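You operate a simulated robot arm through the tools that you are given. There is no shell and no other tool. Be economical: measure what you need, move in short steps, check, and stop when the job is done.

Carry out the task below with a simulated robot arm. There is one attempt and no reset: what you move stays moved.

TASK
Press the small teal lid home on its can, clear the slide, then load the other small can.
Fine: the shut can goes in the small yellow tray, the other into the holder on the slide.

It is judged by the outcome, as a careful person would: the job done as asked, and still so three seconds after it is handed in. It fails if anything else is knocked over, pushed out of place, dropped, spilled or broken.

THE ROBOT
A 7-joint arm with a two-finger parallel gripper, fixed in place. Base frame: the origin is at the foot of the arm, x ahead of it, y to its left, z up; the work surface is at about z = 0.904. Lengths are in m, angles in rad, forces in N, time in s.
With the tool pointing down near the work surface it reaches from about 0.24 to 0.68 m from the base axis. Its first joint turns from -1.152 to 1.152 rad. Payload 2.4 kg.
Tool frame: the origin (TCP) lies between the finger pads and is the grasp point; the fingertips stand 0.03 m ahead of it; z points along the fingers, y is the line along which they close. The gripper opens to 0.094 m. The fingers are 0.028 m wide and 0.01 m thick; the gripper's body (0.05 by 0.096 m) begins 0.055 m behind the TCP.
Orientation is that of the tool frame in the base frame, as [roll, pitch, yaw] about the fixed x, y, z axes, in that order (R = Rz(yaw) Ry(pitch) Rx(roll)). With the fingers straight down and closing along the base's y, the tool's x points along the base's -x, its y along +y and its z along -z.

THE INTERFACE
- The arm moves only by the tool move_arm. Its argument "steps" is a list of rows, each an object of numbers (a shift or turn left out is 0, a gripper value left out holds the last): "gripper": the opening, from 0 (shut) to 1 (fully open); "dx", "dy", "dz": the shift along the tool's x, y, z in units of 40 mm (1.0 is 40 mm); "wx", "wy", "wz": the turn, a rotation vector about the tool's x, y, z in units of 5 degrees (1.0 is 5 degrees). In form: [{"gripper": .., "dx": .., "dy": .., "dz": .., "wx": .., "wy": .., "wz": ..}, ...]. A call has 1 to 12 rows; each row shifts and turns the commanded pose from where the row before left it, along the tool's axes as they then stand. A call with a number of a shift or a turn outside -1 to 1 is refused whole. A row lasts 0.2 s, in which the tool goes at most 0.05 m and 0.15 rad; a call with a longer step from one row to the next is refused whole, and so is a gripper value outside its range. A pose out of reach is approached as far as the arm can. The call stops where the force on the tool passes 50 N (or 10 N more than at its start, if that is more) or the arm is blocked; 0.2 s more then pass. The fingers move at their own pace (about 0.153 m/s each) and stop on an object; they squeeze with about 42 N. The grip force told is the motor's: it shows also when the fingers shut on nothing. Time passes only in rows, and 0.2 s behind the last, so rows that do not move let the fingers close. It gives the time, the measured TCP pose, the force on the tool (base axes), the opening and the grip force at its end, in the units of the frame above (readings bear some noise).
- Cameras (640 x 400 px; columns grow to the right, rows downward): "scene" is fixed at [0.048, 0.4804, 1.4735]; the picture's right is [-0.66, -0.76, 0.00], its down [-0.30, 0.26, -0.92] and it looks along [0.69, -0.60, -0.39] (base axes); focal length 347 px, centre (320, 200). "wrist" rides on the gripper at [-0.037, 0, -0.058] in the tool frame; the picture's right is [0.00, -1.00, 0.00], its down [0.97, 0.00, -0.24] and it looks along [0.24, 0.00, 0.97] (tool axes); focal length 218 px, centre (320, 200).
- capture(camera): a new picture of that camera. No time passes.
- probe_pixels(camera, pixels): for up to 12 pixels [column, row] of the newest picture of that camera ("zoom" is the newest enlarged one), the place [x, y, z] in the base frame of the surface seen there, good to about 0.003 m, but the place of the scene camera against the robot may be out by one fixed shift of up to 0.018 m in any direction. No time passes.
- zoom(camera, box): a new picture of the part [left, top, right, bottom] of that camera's present view, enlarged. No time passes.
- job_done(): hands the job in; it is judged then, once.

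Work in short steps. Measure before you move; look again where a grasp or a placing could have gone wrong, and mend it. You have 80 turns and 34 pictures in all, those below and enlarged ones among them. Open the gripper and draw the arm clear of the work before you hand the job in, unless the task says otherwise; then end with one line.

The tools are called after "Emit:" as a command line: name --argument value ..., lists and objects as JSON in quotes. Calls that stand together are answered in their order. move_arm: Moves the arm, as the interface text tells. Its arguments: {"type":"object","properties":{"steps":{"type":"array"}},"required":["steps"]} The other tools are called the same way: capture (camera) takes a picture; probe_pixels (camera, pixels) gives the place of the surface under pixels of a picture; zoom (camera, box) takes an enlarged picture of a part of a camera's view; job_done () hands the job in.

At the start:

```text
clock: 0.0
position: [0.3562, 0.0332, 1.3042]
tcp_rot: [3.139, -0.002, -3.14]
wrist_force: [0.5, -0.2, 0.4]
grip_width: 0.0939
finger_force: 0.1
```

scene: 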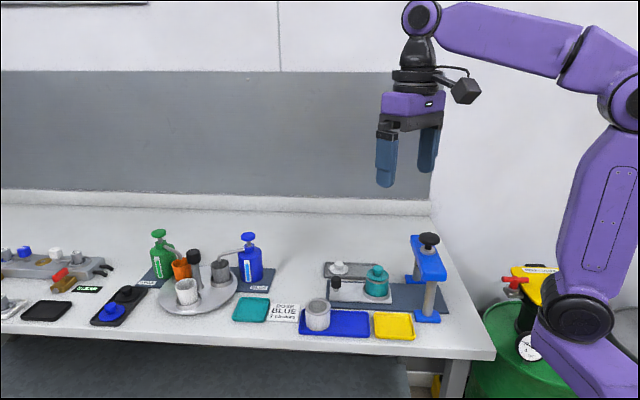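
wrist: 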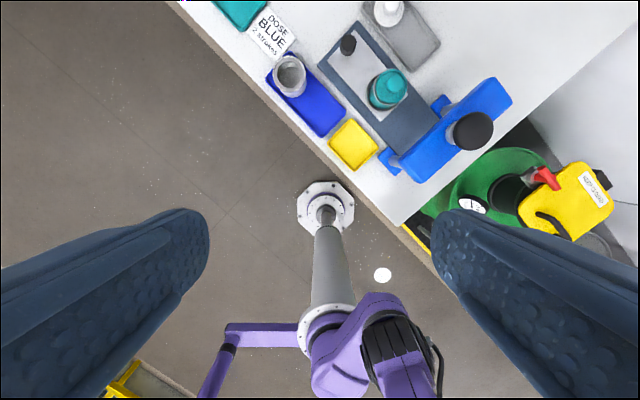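

I start by zooming in on the work area with the slide, the press and the trays.

Emit:
zoom --camera "scene" --box '[220, 220, 480, 360]'

Emit:
zoom --camera "wrist" --box '[220, 0, 540, 200]'

Emit:
zoom --camera "scene" --box '[0, 220, 280, 340]'

```text
2.46 times, centred on (350, 290) of scene
```

zoom: 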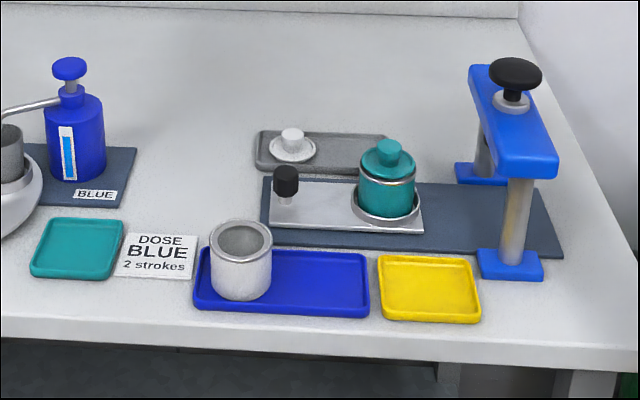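

```text
2.00 times, centred on (380, 100) of wrist
```

zoom: 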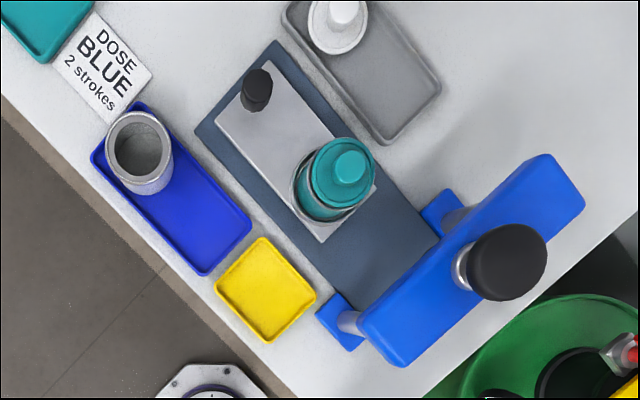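

```text
2.29 times, centred on (140, 280) of scene
```

zoom: 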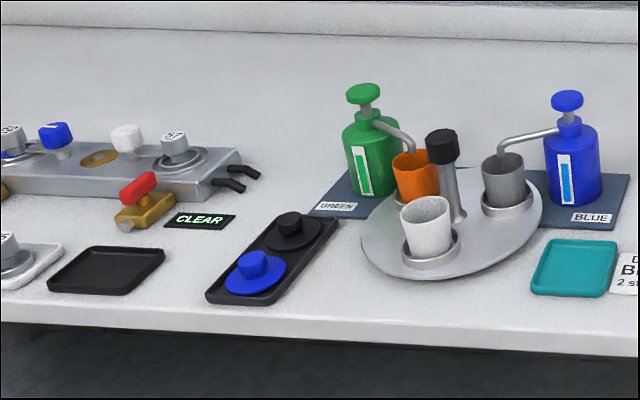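

The teal can with the lid sits in the slide's holder, the press stands at the end of the track, and the other can is in the blue tray. I probe the main features.

Emit:
zoom --camera "wrist" --box '[260, 0, 520, 190]'

Emit:
probe_pixels --camera "wrist" --pixels '[[347, 44], [393, 88], [383, 90], [338, 72], [290, 65], [302, 76], [352, 144], [472, 130], [445, 105], [490, 90], [408, 165], [415, 137]]'

Emit:
probe_pixels --camera "scene" --pixels '[[336, 283], [377, 269], [377, 282], [376, 295], [317, 303], [318, 325], [395, 326], [429, 239], [427, 252], [429, 300], [425, 319], [350, 298]]'

```text
2.11 times, centred on (390, 95) of wrist
```

zoom: 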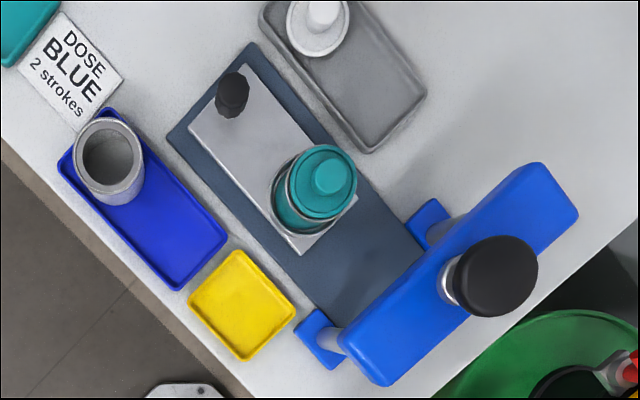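

```text
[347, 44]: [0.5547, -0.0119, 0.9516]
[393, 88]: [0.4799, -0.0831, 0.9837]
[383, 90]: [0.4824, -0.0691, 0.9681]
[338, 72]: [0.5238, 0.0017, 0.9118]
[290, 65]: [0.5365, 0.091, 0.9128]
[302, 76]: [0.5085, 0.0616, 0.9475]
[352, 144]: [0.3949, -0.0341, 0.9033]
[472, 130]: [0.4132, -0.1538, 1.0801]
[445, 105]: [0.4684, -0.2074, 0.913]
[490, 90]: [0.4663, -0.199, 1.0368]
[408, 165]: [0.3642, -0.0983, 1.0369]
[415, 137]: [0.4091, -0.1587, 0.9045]
```

```text
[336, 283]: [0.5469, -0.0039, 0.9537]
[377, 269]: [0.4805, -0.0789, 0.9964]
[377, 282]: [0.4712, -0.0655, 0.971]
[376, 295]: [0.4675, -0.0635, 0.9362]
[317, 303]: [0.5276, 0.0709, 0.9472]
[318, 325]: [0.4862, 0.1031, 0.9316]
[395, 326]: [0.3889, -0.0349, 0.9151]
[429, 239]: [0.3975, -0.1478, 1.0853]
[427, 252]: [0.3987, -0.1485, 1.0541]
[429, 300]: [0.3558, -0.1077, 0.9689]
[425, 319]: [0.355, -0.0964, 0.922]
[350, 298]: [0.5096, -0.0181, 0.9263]
```

I probe the plate and track corners and the press for the exact slide direction.

Emit:
probe_pixels --camera "zoom" --pixels '[[196, 126], [300, 246], [243, 70], [350, 198], [172, 138], [250, 48], [330, 310], [410, 240], [232, 82], [328, 178], [500, 262], [447, 282]]'

Emit:
probe_pixels --camera "wrist" --pixels '[[288, 57], [278, 76], [304, 76], [290, 97], [290, 78], [394, 75], [405, 86], [372, 95], [384, 101], [335, 158], [366, 140], [350, 122]]'

```text
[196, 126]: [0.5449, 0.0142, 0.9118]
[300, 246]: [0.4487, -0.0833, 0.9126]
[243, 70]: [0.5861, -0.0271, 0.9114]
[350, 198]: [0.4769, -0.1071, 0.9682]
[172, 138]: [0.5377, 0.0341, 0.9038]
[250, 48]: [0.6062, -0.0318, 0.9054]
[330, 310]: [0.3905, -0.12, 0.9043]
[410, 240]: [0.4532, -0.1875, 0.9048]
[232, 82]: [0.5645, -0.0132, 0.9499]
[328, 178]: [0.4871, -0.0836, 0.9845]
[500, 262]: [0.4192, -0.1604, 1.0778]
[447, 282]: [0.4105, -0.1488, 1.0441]
```

```text
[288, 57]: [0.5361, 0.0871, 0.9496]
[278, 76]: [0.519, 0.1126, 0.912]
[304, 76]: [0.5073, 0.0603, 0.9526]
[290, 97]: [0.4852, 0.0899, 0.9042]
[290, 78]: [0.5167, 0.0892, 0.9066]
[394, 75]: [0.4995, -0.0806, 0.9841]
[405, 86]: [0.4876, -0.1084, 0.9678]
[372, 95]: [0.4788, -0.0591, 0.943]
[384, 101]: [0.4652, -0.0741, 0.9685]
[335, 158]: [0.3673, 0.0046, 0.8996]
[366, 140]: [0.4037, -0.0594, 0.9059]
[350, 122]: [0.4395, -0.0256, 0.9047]
```

The track runs along about (-0.70, -0.71); the post is near (0.56, -0.012), the can near (0.485, -0.083) and the plunger near (0.416, -0.157). I turn the tool so its x lies along the slide, then move high above the post.

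Emit:
move_arm --steps '[{"gripper": 1, "wz": -1}, {"wz": -1}, {"wz": -1}, {"wz": -1}, {"wz": -1}, {"wz": -1}, {"wz": -1}, {"wz": -1}, {"wz": -1}, {"wz": -0.14}]'

Emit:
move_arm --steps '[{"dx": -0.46, "dy": -0.74, "dz": 0.4}, {"dx": -0.46, "dy": -0.74, "dz": 0.4}, {"dx": -0.46, "dy": -0.74, "dz": 0.4}, {"dx": -0.46, "dy": -0.74, "dz": 0.4}, {"dx": -0.46, "dy": -0.74, "dz": 0.4}, {"dx": -0.46, "dy": -0.74, "dz": 0.4}, {}]'

Emit:
capture --camera "wrist"

```text
clock: 2.2
position: [0.3554, 0.0343, 1.3039]
tcp_rot: [3.141, 0.001, -2.344]
wrist_force: [0.5, -0.2, -0.2]
grip_width: 0.0937
finger_force: 0.1
```

```text
clock: 3.8
position: [0.5581, -0.0148, 1.2084]
tcp_rot: [3.141, 0.003, -2.344]
wrist_force: [-0.4, 0.5, 0.1]
grip_width: 0.0941
finger_force: 0.0
```

```text
27 pictures are left
```

wrist: 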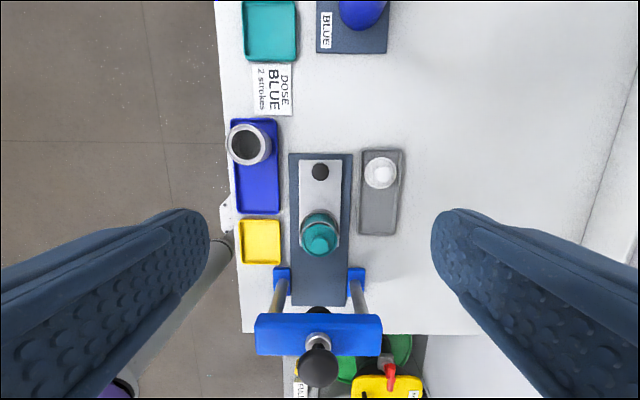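

The view is aligned: post at (320,172), lid at (319,235), bridge below. I probe details.

Emit:
probe_pixels --camera "wrist" --pixels '[[320, 168], [320, 178], [311, 171], [329, 171], [320, 245], [308, 245], [332, 245], [319, 213], [302, 228], [338, 228], [381, 172], [319, 368]]'

Emit:
zoom --camera "wrist" --box '[220, 110, 420, 260]'

```text
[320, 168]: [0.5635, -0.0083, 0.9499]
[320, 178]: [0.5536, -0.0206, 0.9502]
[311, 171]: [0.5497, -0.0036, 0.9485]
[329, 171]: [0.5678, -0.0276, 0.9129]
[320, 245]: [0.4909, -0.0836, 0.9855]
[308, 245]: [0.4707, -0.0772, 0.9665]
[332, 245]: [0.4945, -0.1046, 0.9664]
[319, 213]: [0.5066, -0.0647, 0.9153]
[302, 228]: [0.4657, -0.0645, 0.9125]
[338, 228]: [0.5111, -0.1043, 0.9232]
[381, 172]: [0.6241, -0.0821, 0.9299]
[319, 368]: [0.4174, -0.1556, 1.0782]
```

```text
2.67 times, centred on (320, 185) of wrist
```

zoom: 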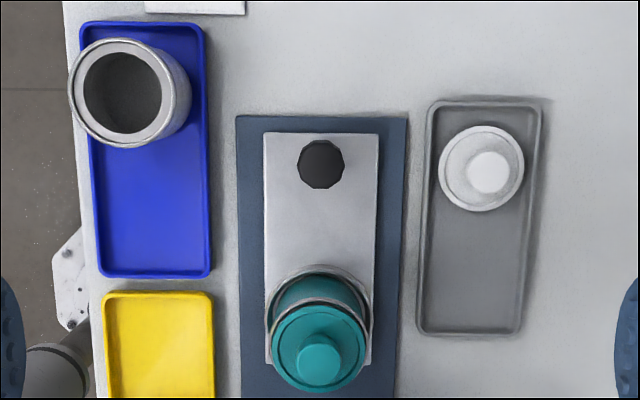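

The post axis (≈0.559, -0.014, top 0.950) is under the TCP. I descend with the gripper half open and close on the knob.

Emit:
move_arm --steps '[{"gripper": 0.5, "dz": 0.9}, {"dz": 0.9}, {"dz": 0.9}, {"dz": 0.9}, {"dz": 0.9}, {"dz": 0.8}, {"dz": 0.6}, {"dz": 0.5}, {}]'

Emit:
move_arm --steps '[{"gripper": 0}, {"gripper": 0}, {"gripper": 0}]'

Emit:
capture --camera "wrist"

```text
clock: 5.8
position: [0.5599, -0.0117, 0.9526]
tcp_rot: [-3.14, 0.002, -2.344]
wrist_force: [-0.7, 0.2, 0.4]
grip_width: 0.0469
finger_force: 0.1
```

```text
clock: 6.6
position: [0.5597, -0.0123, 0.9521]
tcp_rot: [-3.141, 0.002, -2.346]
wrist_force: [6.9, -8.4, -7.1]
grip_width: 0.0256
finger_force: 45.3
```

```text
25 pictures are left
```

wrist: 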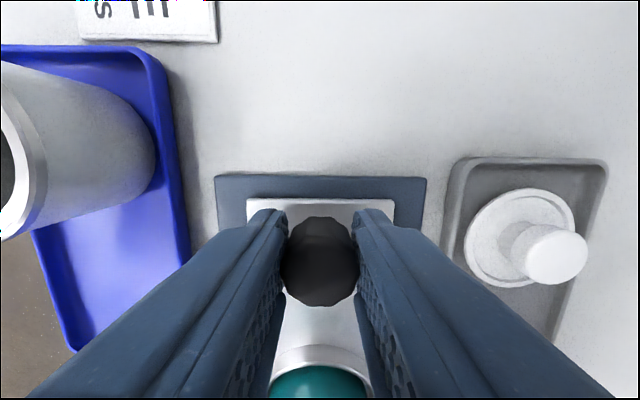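

The knob is held (opening 0.0256). I push the slide toward the press slowly, about 80 mm first.

Emit:
move_arm --steps '[{"dx": 0.1}, {"dx": 0.2}, {"dx": 0.25}, {"dx": 0.25}, {"dx": 0.25}, {"dx": 0.25}, {"dx": 0.25}, {"dx": 0.2}, {"dx": 0.15}, {"dx": 0.1}, {}]'

Emit:
zoom --camera "scene" --box '[300, 220, 480, 340]'

```text
clock: 9.0
position: [0.5049, -0.0683, 0.9526]
tcp_rot: [-3.141, 0.007, -2.344]
wrist_force: [6.7, -5.6, 24.3]
grip_width: 0.0257
finger_force: 45.6
```

```text
3.33 times, centred on (390, 280) of scene
```

zoom: 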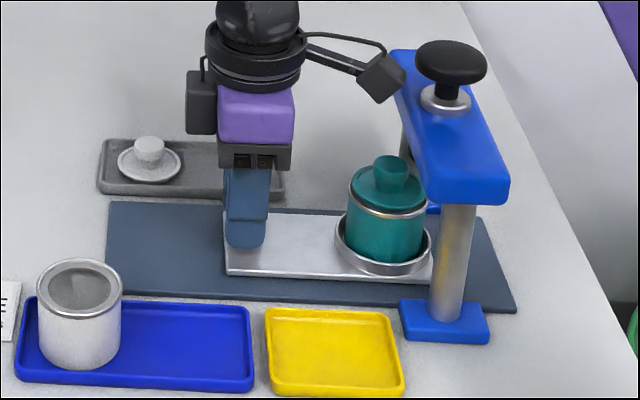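

A black box on a stalk sticks out from the flange toward the press; I check its clearance from the bridge and knob.

Emit:
probe_pixels --camera "zoom" --pixels '[[380, 78], [400, 80], [370, 92], [385, 62], [450, 60], [450, 47], [415, 100], [410, 70], [255, 120], [392, 168], [392, 198], [200, 100]]'

Emit:
capture --camera "wrist"

```text
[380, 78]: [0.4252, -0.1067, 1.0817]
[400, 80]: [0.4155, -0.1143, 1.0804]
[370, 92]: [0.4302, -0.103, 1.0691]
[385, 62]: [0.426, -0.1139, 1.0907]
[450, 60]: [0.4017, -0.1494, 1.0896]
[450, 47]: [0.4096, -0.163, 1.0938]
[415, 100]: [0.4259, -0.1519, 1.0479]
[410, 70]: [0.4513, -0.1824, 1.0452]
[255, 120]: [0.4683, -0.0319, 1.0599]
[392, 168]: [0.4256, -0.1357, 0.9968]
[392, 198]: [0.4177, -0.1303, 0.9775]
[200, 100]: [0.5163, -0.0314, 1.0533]
```

```text
23 pictures are left
```

wrist: 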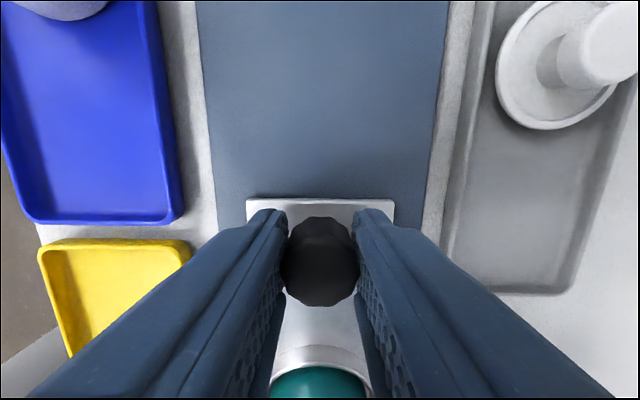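

The box would strike the press knob before the can is centred. I'll open, turn the tool back 45° about the post so the box swings clear, and re-grip.

Emit:
move_arm --steps '[{"gripper": 0.5}, {"gripper": 0.5}, {"wz": 1}, {"wz": 1}, {"wz": 1}, {"wz": 1}, {"wz": 1}, {"wz": 1}, {"wz": 1}, {"wz": 1}, {"wz": 1}, {}]'

Emit:
capture --camera "wrist"

```text
clock: 11.6
position: [0.5034, -0.0689, 0.9526]
tcp_rot: [3.14, 0.001, -3.132]
wrist_force: [0.9, -0.5, -1.1]
grip_width: 0.0471
finger_force: 0.0
```

```text
22 pictures are left
```

wrist: 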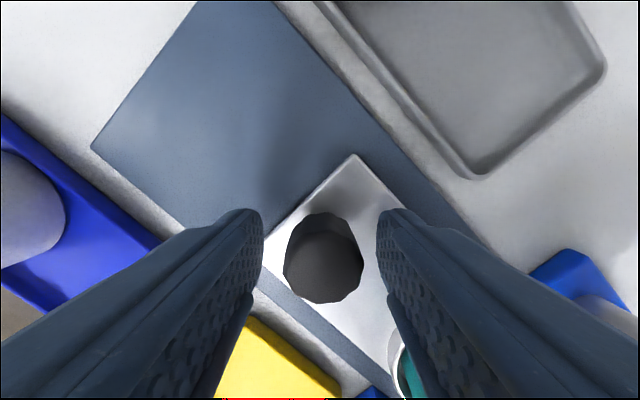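

The post is between the fingers. I close and push 16 mm further along the slide direction.

Emit:
move_arm --steps '[{"gripper": 0}, {}, {}, {"dx": 0.07, "dy": -0.0714}, {"dx": 0.07, "dy": -0.0714}, {"dx": 0.07, "dy": -0.0714}, {"dx": 0.07, "dy": -0.0714}, {}]'

Emit:
zoom --camera "scene" --box '[330, 220, 460, 320]'

```text
clock: 13.4
position: [0.4933, -0.0809, 0.9511]
tcp_rot: [-3.141, 0.003, -3.129]
wrist_force: [1.0, -0.1, -1.4]
grip_width: 0.025
finger_force: 44.9
```

```text
4.00 times, centred on (395, 270) of scene
```

zoom: 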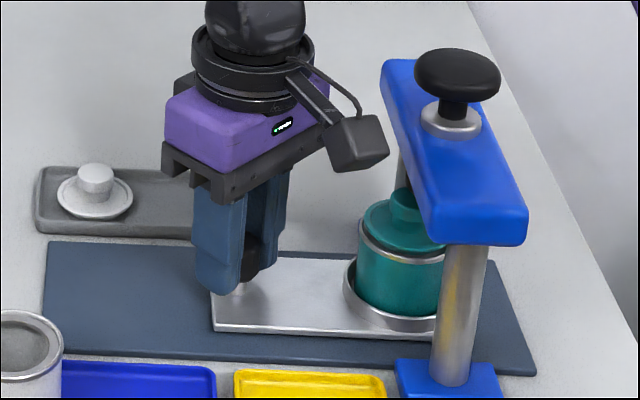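

Column estimates suggest the lid (≈402) may still be short of the plunger axis (≈457). I probe both in this same picture.

Emit:
probe_pixels --camera "zoom" --pixels '[[457, 60], [457, 75], [457, 85], [457, 105], [420, 70], [496, 75], [402, 200], [402, 260], [362, 265], [440, 275], [395, 215], [456, 300]]'

```text
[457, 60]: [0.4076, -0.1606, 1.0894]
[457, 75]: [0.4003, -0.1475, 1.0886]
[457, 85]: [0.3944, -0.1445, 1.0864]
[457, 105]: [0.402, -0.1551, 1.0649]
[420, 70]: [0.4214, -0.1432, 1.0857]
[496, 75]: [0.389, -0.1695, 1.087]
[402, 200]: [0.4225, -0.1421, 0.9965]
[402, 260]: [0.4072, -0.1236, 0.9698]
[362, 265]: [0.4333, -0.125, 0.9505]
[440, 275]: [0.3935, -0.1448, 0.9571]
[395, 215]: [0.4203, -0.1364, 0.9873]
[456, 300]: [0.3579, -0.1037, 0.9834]
```

Relative to the plunger the can is still ~20 mm short. I go on in 3–4 mm steps, watching for the stop.

Emit:
move_arm --steps '[{"dx": 0.06, "dy": -0.061}, {"dx": 0.06, "dy": -0.061}, {"dx": 0.06, "dy": -0.061}, {"dx": 0.06, "dy": -0.061}, {"dx": 0.05, "dy": -0.051}, {}]'

Emit:
zoom --camera "scene" --box '[330, 220, 460, 320]'

```text
clock: 14.8
position: [0.4818, -0.0917, 0.9526]
tcp_rot: [3.137, -0.001, -3.13]
wrist_force: [4.6, 6.4, -12.6]
grip_width: 0.0251
finger_force: 45.0
```

```text
4.00 times, centred on (395, 270) of scene
```

zoom: 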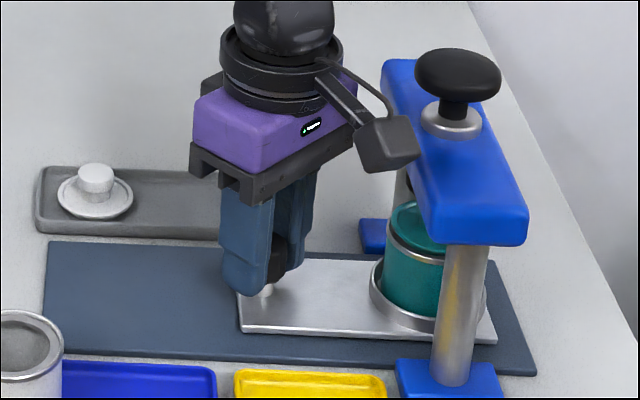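

The can's centre column (~428) now agrees with the plunger axis once perspective is taken in, and a resisting force has appeared. I nudge 3 mm more to see whether this is the end stop.

Emit:
move_arm --steps '[{"dx": 0.04, "dy": -0.041}, {"dx": 0.03, "dy": -0.031}, {}]'

Emit:
zoom --camera "scene" --box '[370, 220, 450, 320]'

```text
clock: 15.6
position: [0.4816, -0.0921, 0.9523]
tcp_rot: [3.139, 0.007, -3.125]
wrist_force: [24.3, 25.9, -21.8]
grip_width: 0.0249
finger_force: 45.0
```

```text
4.00 times, centred on (410, 270) of scene
```

zoom: 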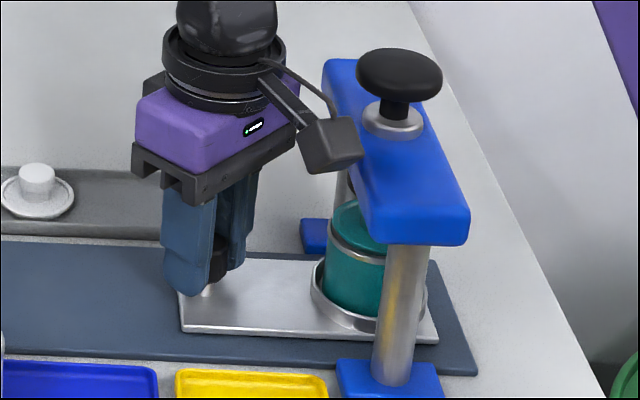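

The force rose without motion: the end stop is reached. I relieve the push, open, and rise straight up.

Emit:
move_arm --steps '[{"dx": -0.07, "dy": 0.072}, {"gripper": 0.5}, {"gripper": 0.5}, {"dz": -0.5}, {"dz": -0.9}, {"dz": -0.9}, {"dz": -0.9}, {"dz": -0.9}, {"dz": -0.9}, {"dz": -0.5}, {}]'

Emit:
capture --camera "wrist"

```text
clock: 18.0
position: [0.4817, -0.0927, 1.1704]
tcp_rot: [3.139, 0.0, -3.129]
wrist_force: [0.0, -0.5, 0.1]
grip_width: 0.0472
finger_force: 0.1
```

```text
18 pictures are left
```

wrist: 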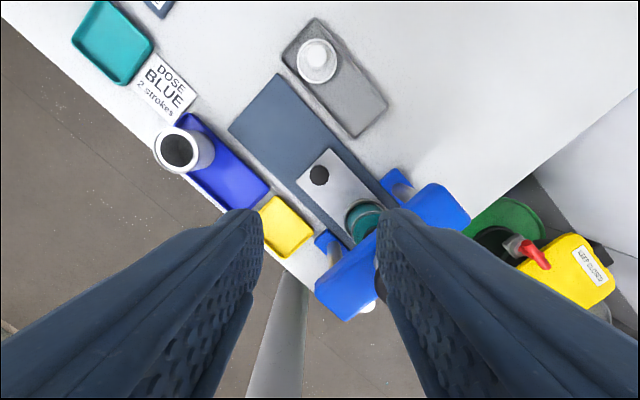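

A finger hides the knob, so I move to a point short of it (0.37, -0.157) for a clear view.

Emit:
move_arm --steps '[{"dx": 0.56, "dy": -0.32, "dz": -0.15}, {"dx": 0.56, "dy": -0.32, "dz": -0.15}, {"dx": 0.56, "dy": -0.32, "dz": -0.15}, {"dx": 0.56, "dy": -0.32, "dz": -0.15}, {"dx": 0.56, "dy": -0.32, "dz": -0.15}, {}]'

Emit:
capture --camera "wrist"

```text
clock: 19.4
position: [0.3674, -0.1584, 1.2014]
tcp_rot: [3.14, -0.001, -3.129]
wrist_force: [0.0, 0.1, -0.3]
grip_width: 0.0469
finger_force: 0.0
```

```text
17 pictures are left
```

wrist: 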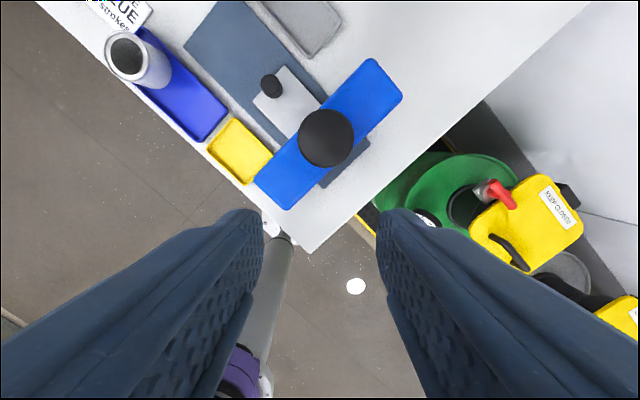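

Emit:
probe_pixels --camera "wrist" --pixels '[[326, 138], [302, 138], [350, 138], [326, 114], [326, 160], [265, 185], [390, 90]]'

```text
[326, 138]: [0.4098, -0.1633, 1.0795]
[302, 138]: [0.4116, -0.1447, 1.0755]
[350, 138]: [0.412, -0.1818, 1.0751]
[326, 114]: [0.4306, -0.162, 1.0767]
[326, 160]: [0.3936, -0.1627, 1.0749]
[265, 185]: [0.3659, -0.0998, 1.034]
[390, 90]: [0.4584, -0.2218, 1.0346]
```

The knob centre is (0.411, -0.163), top z 1.0795. I shut the fingers, go above it, then press down in small steps.

Emit:
move_arm --steps '[{"gripper": 0, "dx": -0.36, "dy": -0.04}, {"dx": -0.36, "dy": -0.04}, {"dx": -0.37, "dy": -0.04}, {"dz": 0.7}, {"dz": 0.7}, {"dz": 0.6}, {}]'

Emit:
move_arm --steps '[{"dz": 0.15}, {"dz": 0.1}, {"dz": 0.1}, {"dz": 0.1}, {"dz": 0.1}, {}]'

```text
clock: 21.0
position: [0.4146, -0.1626, 1.1197]
tcp_rot: [3.139, 0.003, -3.13]
wrist_force: [-1.4, 0.3, 0.3]
grip_width: 0.0
finger_force: 32.8
```

```text
clock: 22.4
position: [0.413, -0.1619, 1.1007]
tcp_rot: [-3.141, 0.001, -3.129]
wrist_force: [-1.7, -2.3, 5.4]
grip_width: 0.0
finger_force: 33.0
```

Contact with the knob, ~5 N of spring force. I press on in 3–4 mm steps.

Emit:
move_arm --steps '[{"dz": 0.1}, {"dz": 0.1}, {"dz": 0.1}, {}]'

Emit:
zoom --camera "scene" --box '[370, 220, 450, 320]'

```text
clock: 22.9
position: [0.4134, -0.1621, 1.0993]
tcp_rot: [-3.14, 0.005, -3.128]
wrist_force: [-7.2, 2.3, 17.2]
grip_width: 0.0002
finger_force: 33.1
stopped in row 2: the force on the tool passed its limit (the readings are from after the stop); the commanded pose is now the measured one
```

```text
4.00 times, centred on (410, 270) of scene
```

zoom: 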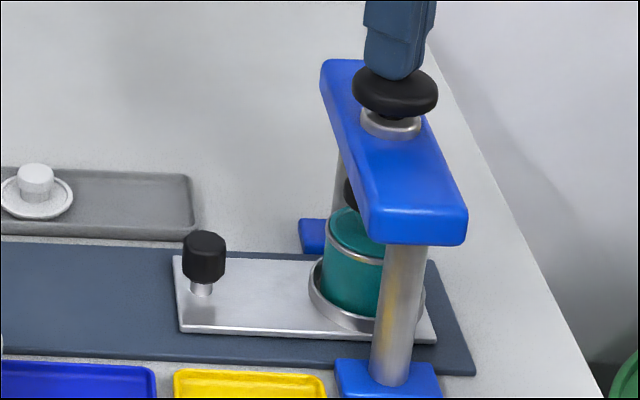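

The force passed 50 N at ~10 mm of stroke. I press again in fine steps to see whether it gives further.

Emit:
move_arm --steps '[{"dz": 0.03}, {"dz": 0.03}, {"dz": 0.03}, {"dz": 0.03}, {"dz": 0.03}, {"dz": 0.03}, {"dz": 0.03}, {}]'

```text
clock: 23.4
position: [0.4132, -0.1619, 1.099]
tcp_rot: [-3.137, 0.006, -3.131]
wrist_force: [-8.5, 3.9, 17.4]
grip_width: 0.0
finger_force: 33.0
stopped in row 2: the force on the tool passed its limit (the readings are from after the stop); the commanded pose is now the measured one
```

Emit:
zoom --camera "scene" --box '[385, 255, 425, 310]'

```text
7.27 times, centred on (405, 282) of scene
```

zoom: 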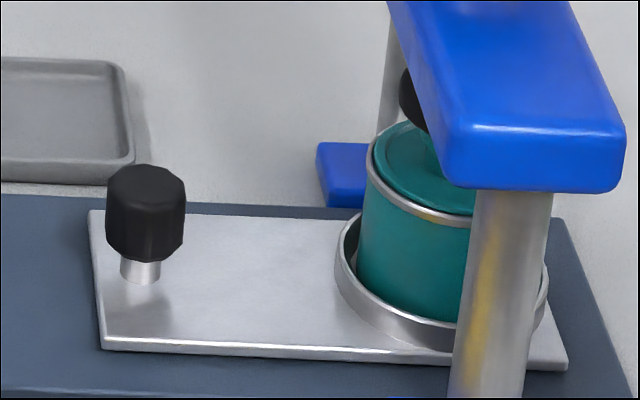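

The lid now sits flush inside the metal rim, where before it stood above it. I lift off gently and go high to check.

Emit:
move_arm --steps '[{"dz": -0.2}, {"dz": -0.4}, {"dz": -0.8}, {"dz": -0.8}, {"dz": -0.5}, {}]'

Emit:
zoom --camera "scene" --box '[385, 230, 445, 310]'

```text
clock: 24.8
position: [0.412, -0.1622, 1.2076]
tcp_rot: [-3.138, 0.007, -3.129]
wrist_force: [0.2, -1.1, 0.4]
grip_width: 0.0001
finger_force: 32.7
```

```text
5.00 times, centred on (415, 270) of scene
```

zoom: 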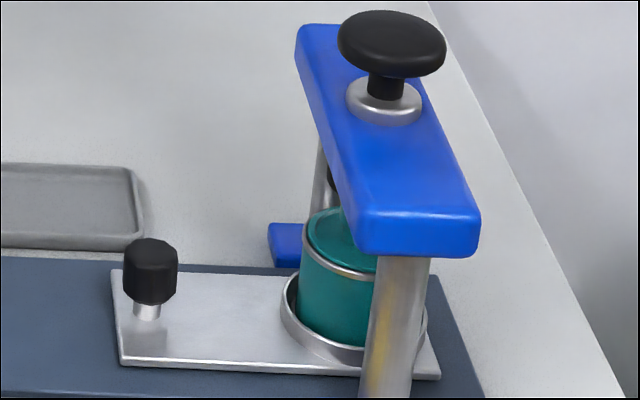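

The plunger sprang back and the lid sits level. I go back over the post at (0.4817, -0.0925), with the gripper half open, descend and grip.

Emit:
move_arm --steps '[{"gripper": 0.5, "dx": -0.6, "dy": 0.6}, {"dx": -0.6, "dy": 0.6}, {"dx": -0.56, "dy": 0.55}, {"dz": 0.9}, {"dz": 0.9}, {"dz": 0.9}, {"dz": 0.9}, {"dz": 0.9}, {"dz": 0.9}, {"dz": 0.6}, {"dz": 0.38}, {}]'

Emit:
capture --camera "wrist"

```text
clock: 27.4
position: [0.4855, -0.0941, 0.9506]
tcp_rot: [-3.138, 0.008, -3.129]
wrist_force: [-0.5, 0.4, -0.2]
grip_width: 0.047
finger_force: 0.0
```

```text
13 pictures are left
```

wrist: 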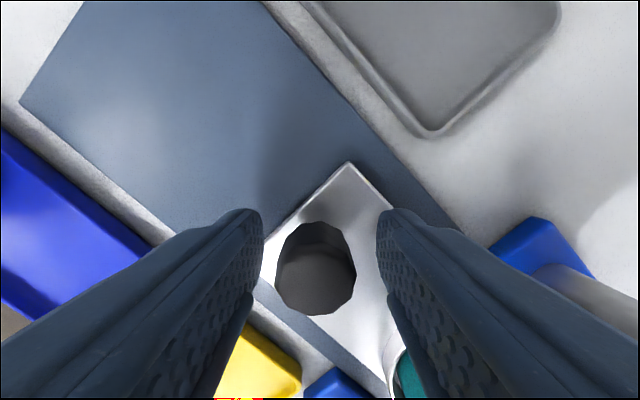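

The post lies between the fingers; I close and pull the slide back along the track.

Emit:
move_arm --steps '[{"gripper": 0}, {}, {}, {"dx": -0.07, "dy": 0.071}, {"dx": -0.14, "dy": 0.143}, {"dx": -0.175, "dy": 0.178}, {"dx": -0.175, "dy": 0.178}, {"dx": -0.175, "dy": 0.178}, {"dx": -0.175, "dy": 0.178}, {"dx": -0.175, "dy": 0.178}, {"dx": -0.105, "dy": 0.107}, {}]'

Emit:
move_arm --steps '[{"dx": -0.1, "dy": 0.102}, {"dx": -0.175, "dy": 0.178}, {"dx": -0.175, "dy": 0.178}, {"dx": -0.175, "dy": 0.178}, {"dx": -0.1, "dy": 0.102}, {}]'

Emit:
zoom --camera "scene" --box '[290, 230, 450, 350]'

```text
clock: 30.0
position: [0.5331, -0.0426, 0.9507]
tcp_rot: [-3.138, 0.008, -3.131]
wrist_force: [6.8, -6.2, -28.4]
grip_width: 0.0249
finger_force: 44.6
```

```text
clock: 31.4
position: [0.5605, -0.0148, 0.9506]
tcp_rot: [-3.139, 0.007, -3.13]
wrist_force: [9.4, -9.0, -32.6]
grip_width: 0.0247
finger_force: 45.5
```

```text
3.33 times, centred on (370, 290) of scene
```

zoom: 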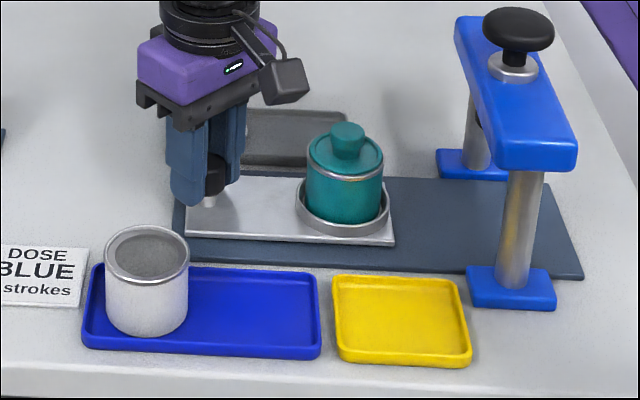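

The slide is back out at its start and the lid is flush. I release, rise, and look down to measure can, trays and the other can.

Emit:
move_arm --steps '[{"gripper": 0.5}, {"gripper": 0.5}, {"dz": -0.5}, {"dz": -0.9}, {"dz": -0.9}, {"dz": -0.9}, {"dz": -0.9}, {"dz": -0.9}, {"dx": 0.9}, {"dx": 0.9}, {"dx": 0.9}, {}]'

Emit:
capture --camera "wrist"

```text
clock: 34.0
position: [0.4504, -0.015, 1.1523]
tcp_rot: [-3.138, 0.007, -3.129]
wrist_force: [0.0, -1.8, 1.2]
grip_width: 0.0467
finger_force: 0.1
```

```text
11 pictures are left
```

wrist: 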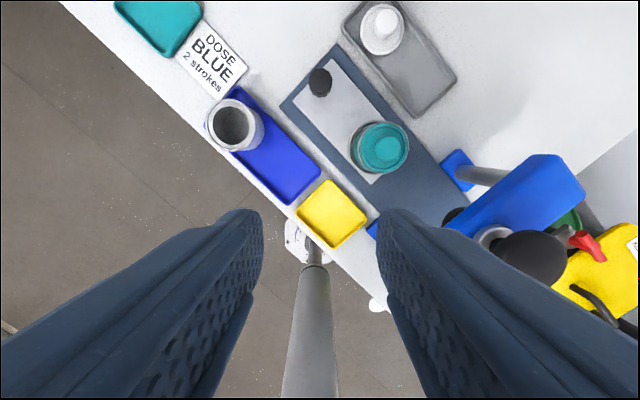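

Emit:
probe_pixels --camera "wrist" --pixels '[[388, 147], [363, 147], [409, 147], [385, 124], [385, 172], [372, 182], [332, 213], [299, 213], [337, 246], [365, 218], [327, 181], [363, 128]]'

Emit:
zoom --camera "wrist" --box '[180, 50, 440, 250]'

```text
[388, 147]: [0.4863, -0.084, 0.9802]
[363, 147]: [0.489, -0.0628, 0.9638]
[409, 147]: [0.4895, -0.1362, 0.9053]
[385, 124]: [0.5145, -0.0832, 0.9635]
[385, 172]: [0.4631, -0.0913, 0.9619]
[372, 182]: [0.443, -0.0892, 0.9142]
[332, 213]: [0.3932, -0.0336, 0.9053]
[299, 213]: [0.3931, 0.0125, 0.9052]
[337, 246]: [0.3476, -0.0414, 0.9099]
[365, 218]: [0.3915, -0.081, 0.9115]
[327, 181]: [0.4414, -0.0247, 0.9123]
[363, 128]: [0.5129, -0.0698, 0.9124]
```

```text
2.00 times, centred on (310, 150) of wrist
```

zoom: 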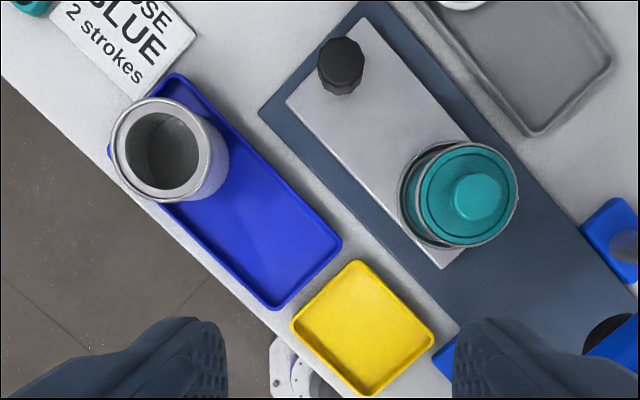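

Can axis ≈ (0.487, -0.0865), rim z 0.964, diameter ≈ 0.051; yellow tray centre ≈ (0.393, -0.034). I go above the can and lower with the gripper open.

Emit:
move_arm --steps '[{"gripper": 0.85, "dx": -0.3, "dy": -0.6}, {"dx": -0.3, "dy": -0.6}, {"dx": -0.29, "dy": -0.6}, {}, {"dz": 0.9}, {"dz": 0.9}, {"dz": 0.8}, {}]'

Emit:
capture --camera "wrist"

```text
clock: 35.8
position: [0.4914, -0.0838, 1.0476]
tcp_rot: [-3.14, 0.008, -3.129]
wrist_force: [-0.8, -0.5, -0.2]
grip_width: 0.0799
finger_force: 0.1
```

```text
9 pictures are left
```

wrist: 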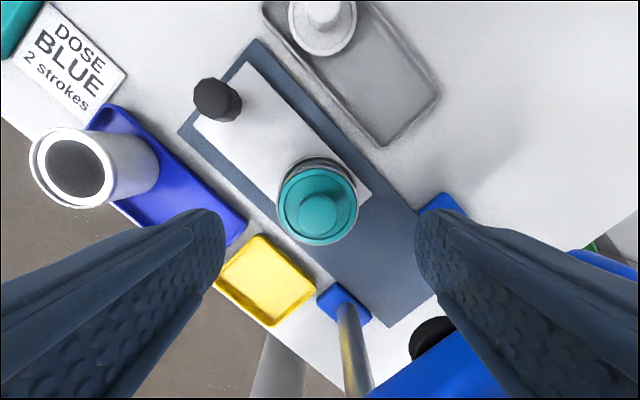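

The lid is centred between the fingers (319,206). I shift 2.5 mm in x, lower to z 0.960 and close.

Emit:
move_arm --steps '[{"dx": 0.06, "dz": 0.7}, {"dz": 0.7}, {"dz": 0.5}, {"dz": 0.29}, {}]'

Emit:
move_arm --steps '[{"gripper": 0}, {}, {}]'

```text
clock: 37.0
position: [0.4853, -0.0853, 0.959]
tcp_rot: [-3.137, 0.011, -3.129]
wrist_force: [0.0, -1.2, 0.0]
grip_width: 0.0798
finger_force: 0.0
```

```text
clock: 37.8
position: [0.4857, -0.0854, 0.9599]
tcp_rot: [-3.139, 0.007, -3.129]
wrist_force: [0.4, -1.2, 0.2]
grip_width: 0.0535
finger_force: 42.1
```

Gripped at 0.0535 with almost no side force. I lift straight up 0.13 m, turn the tool 45°, and check that can and lid came together.

Emit:
move_arm --steps '[{"dz": -0.2}, {"dz": -0.5}, {"dz": -0.7}, {"dz": -0.7}, {"dz": -0.7}, {"dz": -0.45}, {}]'

Emit:
move_arm --steps '[{"wz": -1}, {"wz": -1}, {"wz": -1}, {"wz": -1}, {"wz": -1}, {"wz": -1}, {"wz": -1}, {"wz": -1}, {"wz": -1}, {}]'

```text
clock: 39.4
position: [0.487, -0.088, 1.0882]
tcp_rot: [-3.137, 0.01, -3.129]
wrist_force: [-0.4, -0.6, 0.2]
grip_width: 0.0536
finger_force: 42.0
```

```text
clock: 41.6
position: [0.4853, -0.0869, 1.0898]
tcp_rot: [-3.133, 0.004, -2.342]
wrist_force: [-0.3, 0.2, 0.3]
grip_width: 0.0539
finger_force: 42.2
```

I carry it over to the yellow tray, stopping above to check alignment.

Emit:
move_arm --steps '[{"dx": 0.165, "dy": 0.645}, {"dx": 0.165, "dy": 0.645}, {"dx": 0.165, "dy": 0.645}, {"dx": 0.165, "dy": 0.645}, {}, {"dz": 0.5}, {"dz": 0.8}, {"dz": 0.7}, {}]'

Emit:
capture --camera "wrist"

Emit:
zoom --camera "scene" --box '[320, 230, 460, 350]'

```text
clock: 43.6
position: [0.3914, -0.0336, 1.0075]
tcp_rot: [-3.133, 0.002, -2.343]
wrist_force: [-0.2, -0.3, 0.5]
grip_width: 0.0538
finger_force: 42.1
```

```text
8 pictures are left
```

wrist: 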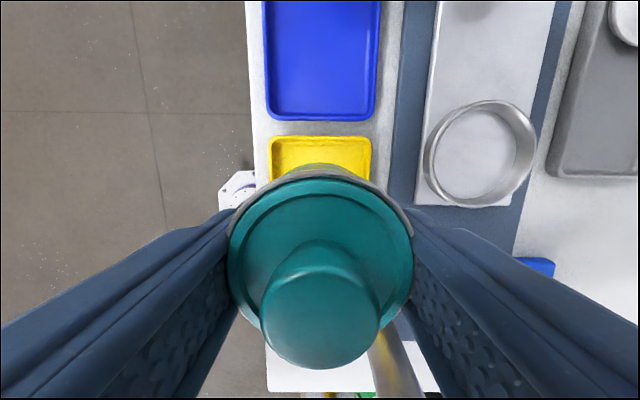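

```text
3.33 times, centred on (390, 290) of scene
```

zoom: 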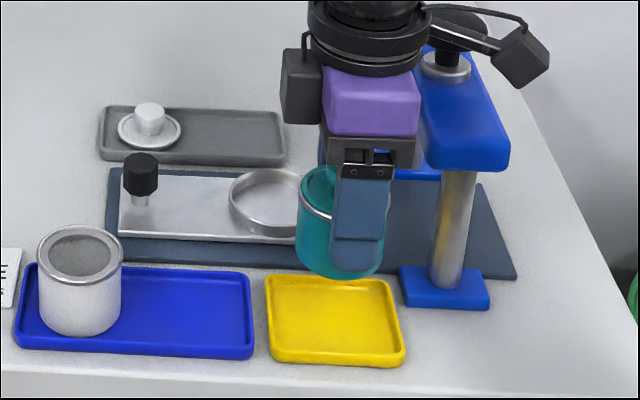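

I probe the lid rim and tray for the can's real offset from the tray centre.

Emit:
probe_pixels --camera "wrist" --pixels '[[320, 184], [232, 245], [408, 245], [320, 310], [320, 172], [272, 150], [370, 150], [320, 137], [320, 145], [486, 105], [486, 155], [527, 155]]'

Emit:
probe_pixels --camera "zoom" --pixels '[[266, 280], [390, 278], [404, 355], [272, 352], [336, 322], [315, 262], [375, 268], [340, 276]]'

```text
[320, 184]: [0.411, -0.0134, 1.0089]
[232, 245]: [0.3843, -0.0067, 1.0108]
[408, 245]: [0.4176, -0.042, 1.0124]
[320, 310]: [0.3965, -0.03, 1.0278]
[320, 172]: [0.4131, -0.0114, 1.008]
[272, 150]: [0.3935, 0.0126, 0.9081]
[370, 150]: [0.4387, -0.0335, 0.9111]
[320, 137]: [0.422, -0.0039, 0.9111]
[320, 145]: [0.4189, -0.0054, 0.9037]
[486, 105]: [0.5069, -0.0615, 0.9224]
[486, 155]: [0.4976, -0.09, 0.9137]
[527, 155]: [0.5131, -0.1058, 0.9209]
```

```text
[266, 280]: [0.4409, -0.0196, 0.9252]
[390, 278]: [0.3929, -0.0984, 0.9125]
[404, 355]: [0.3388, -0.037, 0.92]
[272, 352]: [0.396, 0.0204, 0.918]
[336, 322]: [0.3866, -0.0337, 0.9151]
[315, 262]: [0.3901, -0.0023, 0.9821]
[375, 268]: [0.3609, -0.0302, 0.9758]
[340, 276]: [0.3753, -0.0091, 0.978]
```

The tray (about 0.08 × 0.065) is centred under the can within ~1.5 mm sideways and ~4 mm lengthwise. I correct this and lower slowly.

Emit:
move_arm --steps '[{"dx": 0.1, "dy": -0.025}, {"dz": 0.4}, {"dz": 0.4}, {"dz": 0.3}, {"dz": 0.15}, {}]'

Emit:
move_arm --steps '[{"dz": 0.04}, {"dz": 0.04}, {"dz": 0.03}, {}]'

```text
clock: 45.0
position: [0.3914, -0.0373, 0.9593]
tcp_rot: [-3.133, 0.004, -2.345]
wrist_force: [0.3, 0.7, -0.3]
grip_width: 0.0537
finger_force: 41.7
```

```text
clock: 46.0
position: [0.3912, -0.0366, 0.9538]
tcp_rot: [-3.135, 0.004, -2.344]
wrist_force: [0.2, -0.5, -0.9]
grip_width: 0.0536
finger_force: 41.6
```

Emit:
move_arm --steps '[{"dz": 0.03}, {"dz": 0.03}, {"dz": 0.03}, {}]'

```text
clock: 47.0
position: [0.3912, -0.0375, 0.952]
tcp_rot: [-3.132, 0.004, -2.343]
wrist_force: [-0.1, 0.3, 0.5]
grip_width: 0.0538
finger_force: 41.9
```

Emit:
move_arm --steps '[{"dz": 0.03}, {"dz": 0.03}, {}]'

Emit:
zoom --camera "scene" --box '[350, 260, 440, 350]'

```text
clock: 47.8
position: [0.3915, -0.0381, 0.9494]
tcp_rot: [-3.132, 0.003, -2.345]
wrist_force: [-6.3, -1.1, 28.7]
grip_width: 0.0537
finger_force: 42.5
```

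```text
4.44 times, centred on (395, 305) of scene
```

zoom: 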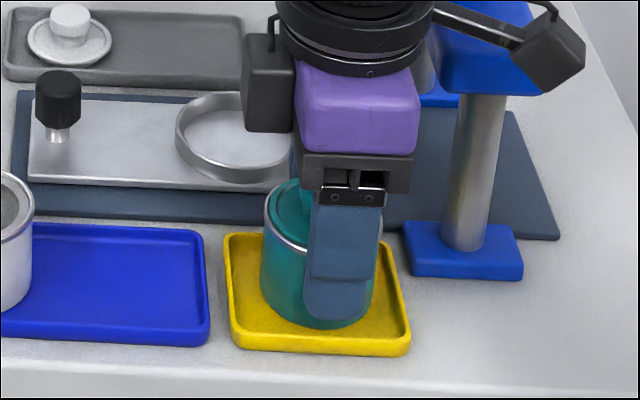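

Contact on the tray floor at TCP 0.949, with the can inside the rim. I ease the load, open, and rise straight up.

Emit:
move_arm --steps '[{"dz": -0.03}, {"gripper": 0.8}, {"gripper": 0.8}, {"dz": -0.3}, {"dz": -0.7}, {"dz": -0.9}, {"dz": -0.9}, {"dz": -0.9}, {"dz": -0.9}, {"dz": -0.3}, {}]'

```text
clock: 50.2
position: [0.3901, -0.0336, 1.1468]
tcp_rot: [-3.135, 0.003, -2.346]
wrist_force: [-0.5, -0.3, -0.6]
grip_width: 0.0753
finger_force: 0.0
```

I move over the other can (about 0.52, 0.088) in the blue tray, staying high.

Emit:
move_arm --steps '[{"gripper": 0.9, "dx": -0.89, "dy": -0.04}, {"dx": -0.89, "dy": -0.04}, {"dx": -0.89, "dy": -0.04}, {"dx": -0.89, "dy": -0.04}, {"dx": -0.88, "dy": -0.04}, {}, {"dz": 0.9}, {}]'

Emit:
capture --camera "wrist"

```text
clock: 52.0
position: [0.5178, 0.0841, 1.1116]
tcp_rot: [-3.134, 0.003, -2.343]
wrist_force: [0.6, 0.2, 0.6]
grip_width: 0.0847
finger_force: 0.1
```

```text
5 pictures are left
```

wrist: 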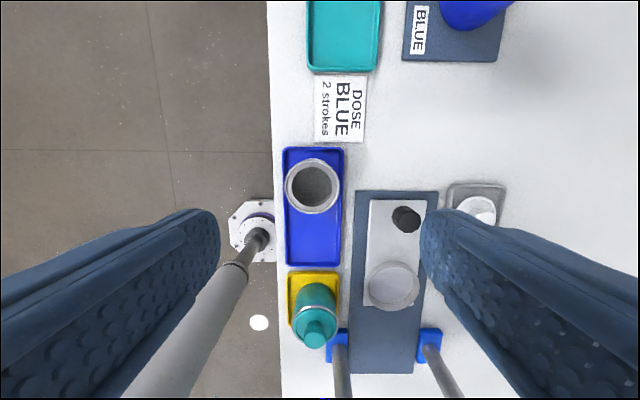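

The can rim is centred at (313,186), which puts it +2.5 mm in tool x and +7 mm in tool y. I correct, descend to z 0.953 and close.

Emit:
move_arm --steps '[{"dx": 0.06, "dy": 0.18}, {}, {"dz": 0.9}, {"dz": 0.9}, {"dz": 0.9}, {"dz": 0.7}, {"dz": 0.4}, {"dz": 0.15}, {}]'

Emit:
capture --camera "wrist"

```text
clock: 54.0
position: [0.5135, 0.087, 0.9522]
tcp_rot: [-3.132, 0.003, -2.345]
wrist_force: [0.2, 1.2, 0.1]
grip_width: 0.0846
finger_force: 0.1
```

```text
4 pictures are left
```

wrist: 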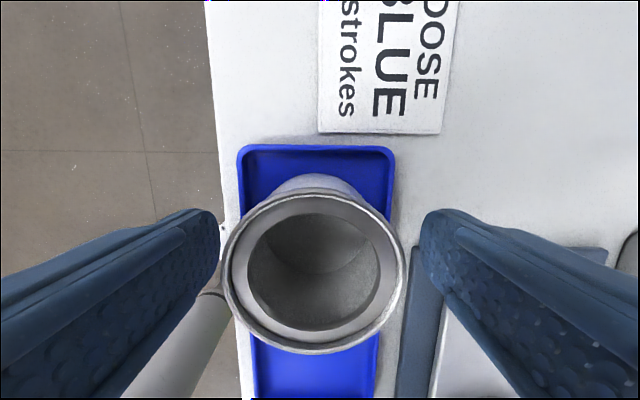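

The can is centred between the fingers (314,268). I close and then lift.

Emit:
move_arm --steps '[{"dy": 0.04}, {"gripper": 0}, {}, {}, {}]'

Emit:
move_arm --steps '[{"dz": -0.2}, {"dz": -0.5}, {"dz": -0.7}, {"dz": -0.6}, {}]'

```text
clock: 55.2
position: [0.514, 0.0879, 0.9525]
tcp_rot: [-3.135, 0.004, -2.344]
wrist_force: [0.1, 0.7, 1.0]
grip_width: 0.0538
finger_force: 41.9
```

```text
clock: 56.4
position: [0.5142, 0.0872, 1.0351]
tcp_rot: [-3.135, 0.004, -2.343]
wrist_force: [-0.5, 1.3, -1.1]
grip_width: 0.0535
finger_force: 42.9
```

Held at 0.0535. I turn the tool back 45° so the side box stays clear of the press knob, then carry the can over the holder (≈0.4885, -0.085).

Emit:
move_arm --steps '[{"wz": 1}, {"wz": 1}, {"wz": 1}, {"wz": 1}, {"wz": 1}, {"wz": 1}, {"wz": 1}, {"wz": 1}, {"wz": 1}, {}]'

Emit:
move_arm --steps '[{"dx": 0.1225, "dy": -0.717}, {"dx": 0.1225, "dy": -0.717}, {"dx": 0.1225, "dy": -0.717}, {"dx": 0.1225, "dy": -0.717}, {"dx": 0.1225, "dy": -0.717}, {"dx": 0.1225, "dy": -0.717}, {}, {}]'

Emit:
capture --camera "wrist"

```text
clock: 58.6
position: [0.5131, 0.0881, 1.0327]
tcp_rot: [-3.137, 0.006, -3.13]
wrist_force: [1.1, 0.2, -0.1]
grip_width: 0.0538
finger_force: 42.2
```

```text
clock: 60.4
position: [0.4854, -0.0847, 1.0346]
tcp_rot: [-3.138, 0.008, -3.13]
wrist_force: [0.4, 0.4, -0.8]
grip_width: 0.0537
finger_force: 42.3
```

```text
3 pictures are left
```

wrist: 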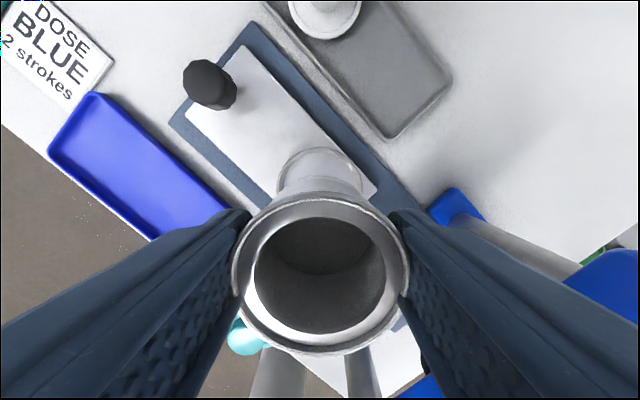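

The holder ring (top edge at (320,147)) is centred under the can within about 1 mm. I lower slowly.

Emit:
move_arm --steps '[{"dx": -0.02}, {"dz": 0.5}, {"dz": 0.5}, {"dz": 0.4}, {"dz": 0.15}, {"dz": 0.1}, {}]'

Emit:
move_arm --steps '[{"dz": 0.05}, {"dz": 0.05}, {"dz": 0.05}, {}]'

```text
clock: 62.0
position: [0.488, -0.0846, 0.9669]
tcp_rot: [-3.139, 0.007, -3.129]
wrist_force: [-0.2, 0.8, -0.1]
grip_width: 0.0539
finger_force: 42.1
```

```text
clock: 63.0
position: [0.4889, -0.0843, 0.9621]
tcp_rot: [-3.139, 0.012, -3.129]
wrist_force: [-1.5, 0.3, 18.9]
grip_width: 0.0539
finger_force: 42.0
```

Contact at TCP 0.962, the height expected for the holder floor (the rim would be ~0.969). I verify with one picture.

Emit:
zoom --camera "scene" --box '[330, 250, 420, 340]'

```text
4.44 times, centred on (375, 295) of scene
```

zoom: 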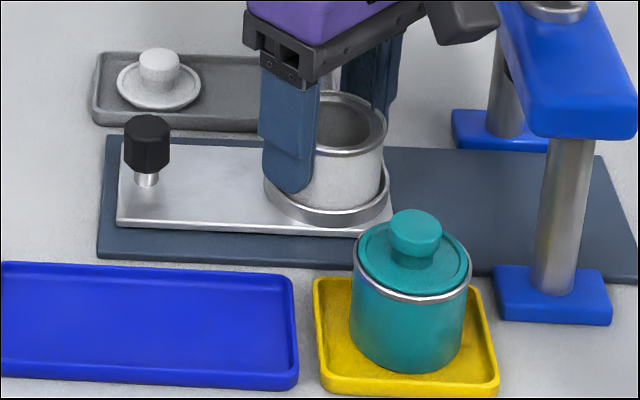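

The can is inside the ring and the shut teal can stands in the yellow tray. I ease off, open, rise straight up, and draw back.

Emit:
move_arm --steps '[{"dz": -0.03}, {"gripper": 0.8}, {"gripper": 0.8}, {"dz": -0.3}, {"dz": -0.7}, {"dz": -0.9}, {"dz": -0.9}, {"dz": -0.9}, {"dz": -0.9}, {"dz": -0.9}, {"dz": -0.9}, {}]'

Emit:
move_arm --steps '[{"dx": 0.8, "dy": 0.5}, {"dx": 0.8, "dy": 0.5}, {"dx": 0.8, "dy": 0.5}, {}]'

Emit:
zoom --camera "scene" --box '[290, 220, 450, 345]'

```text
clock: 65.6
position: [0.4856, -0.083, 1.2188]
tcp_rot: [-3.139, 0.007, -3.131]
wrist_force: [-0.1, 0.5, 0.5]
grip_width: 0.075
finger_force: 0.0
```

```text
clock: 66.6
position: [0.3867, -0.0225, 1.2162]
tcp_rot: [-3.139, 0.007, -3.13]
wrist_force: [0.2, -0.4, -0.1]
grip_width: 0.0751
finger_force: 0.2
```

```text
3.20 times, centred on (370, 282) of scene
```

zoom: 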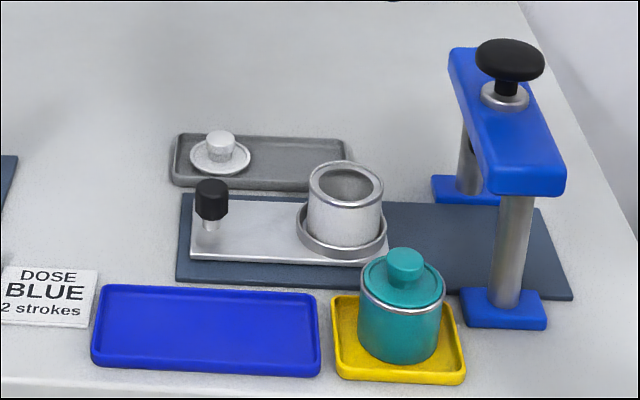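

The shut teal can stands in the yellow tray and the other can sits upright in the holder. The arm is clear with the gripper open, so I hand the job in.

Emit:
job_done

```text
The job is handed in.
```

The teal lid is pressed home and its can stands in the small yellow tray; the other small can is in the holder on the slide, which is back out at its starting position.
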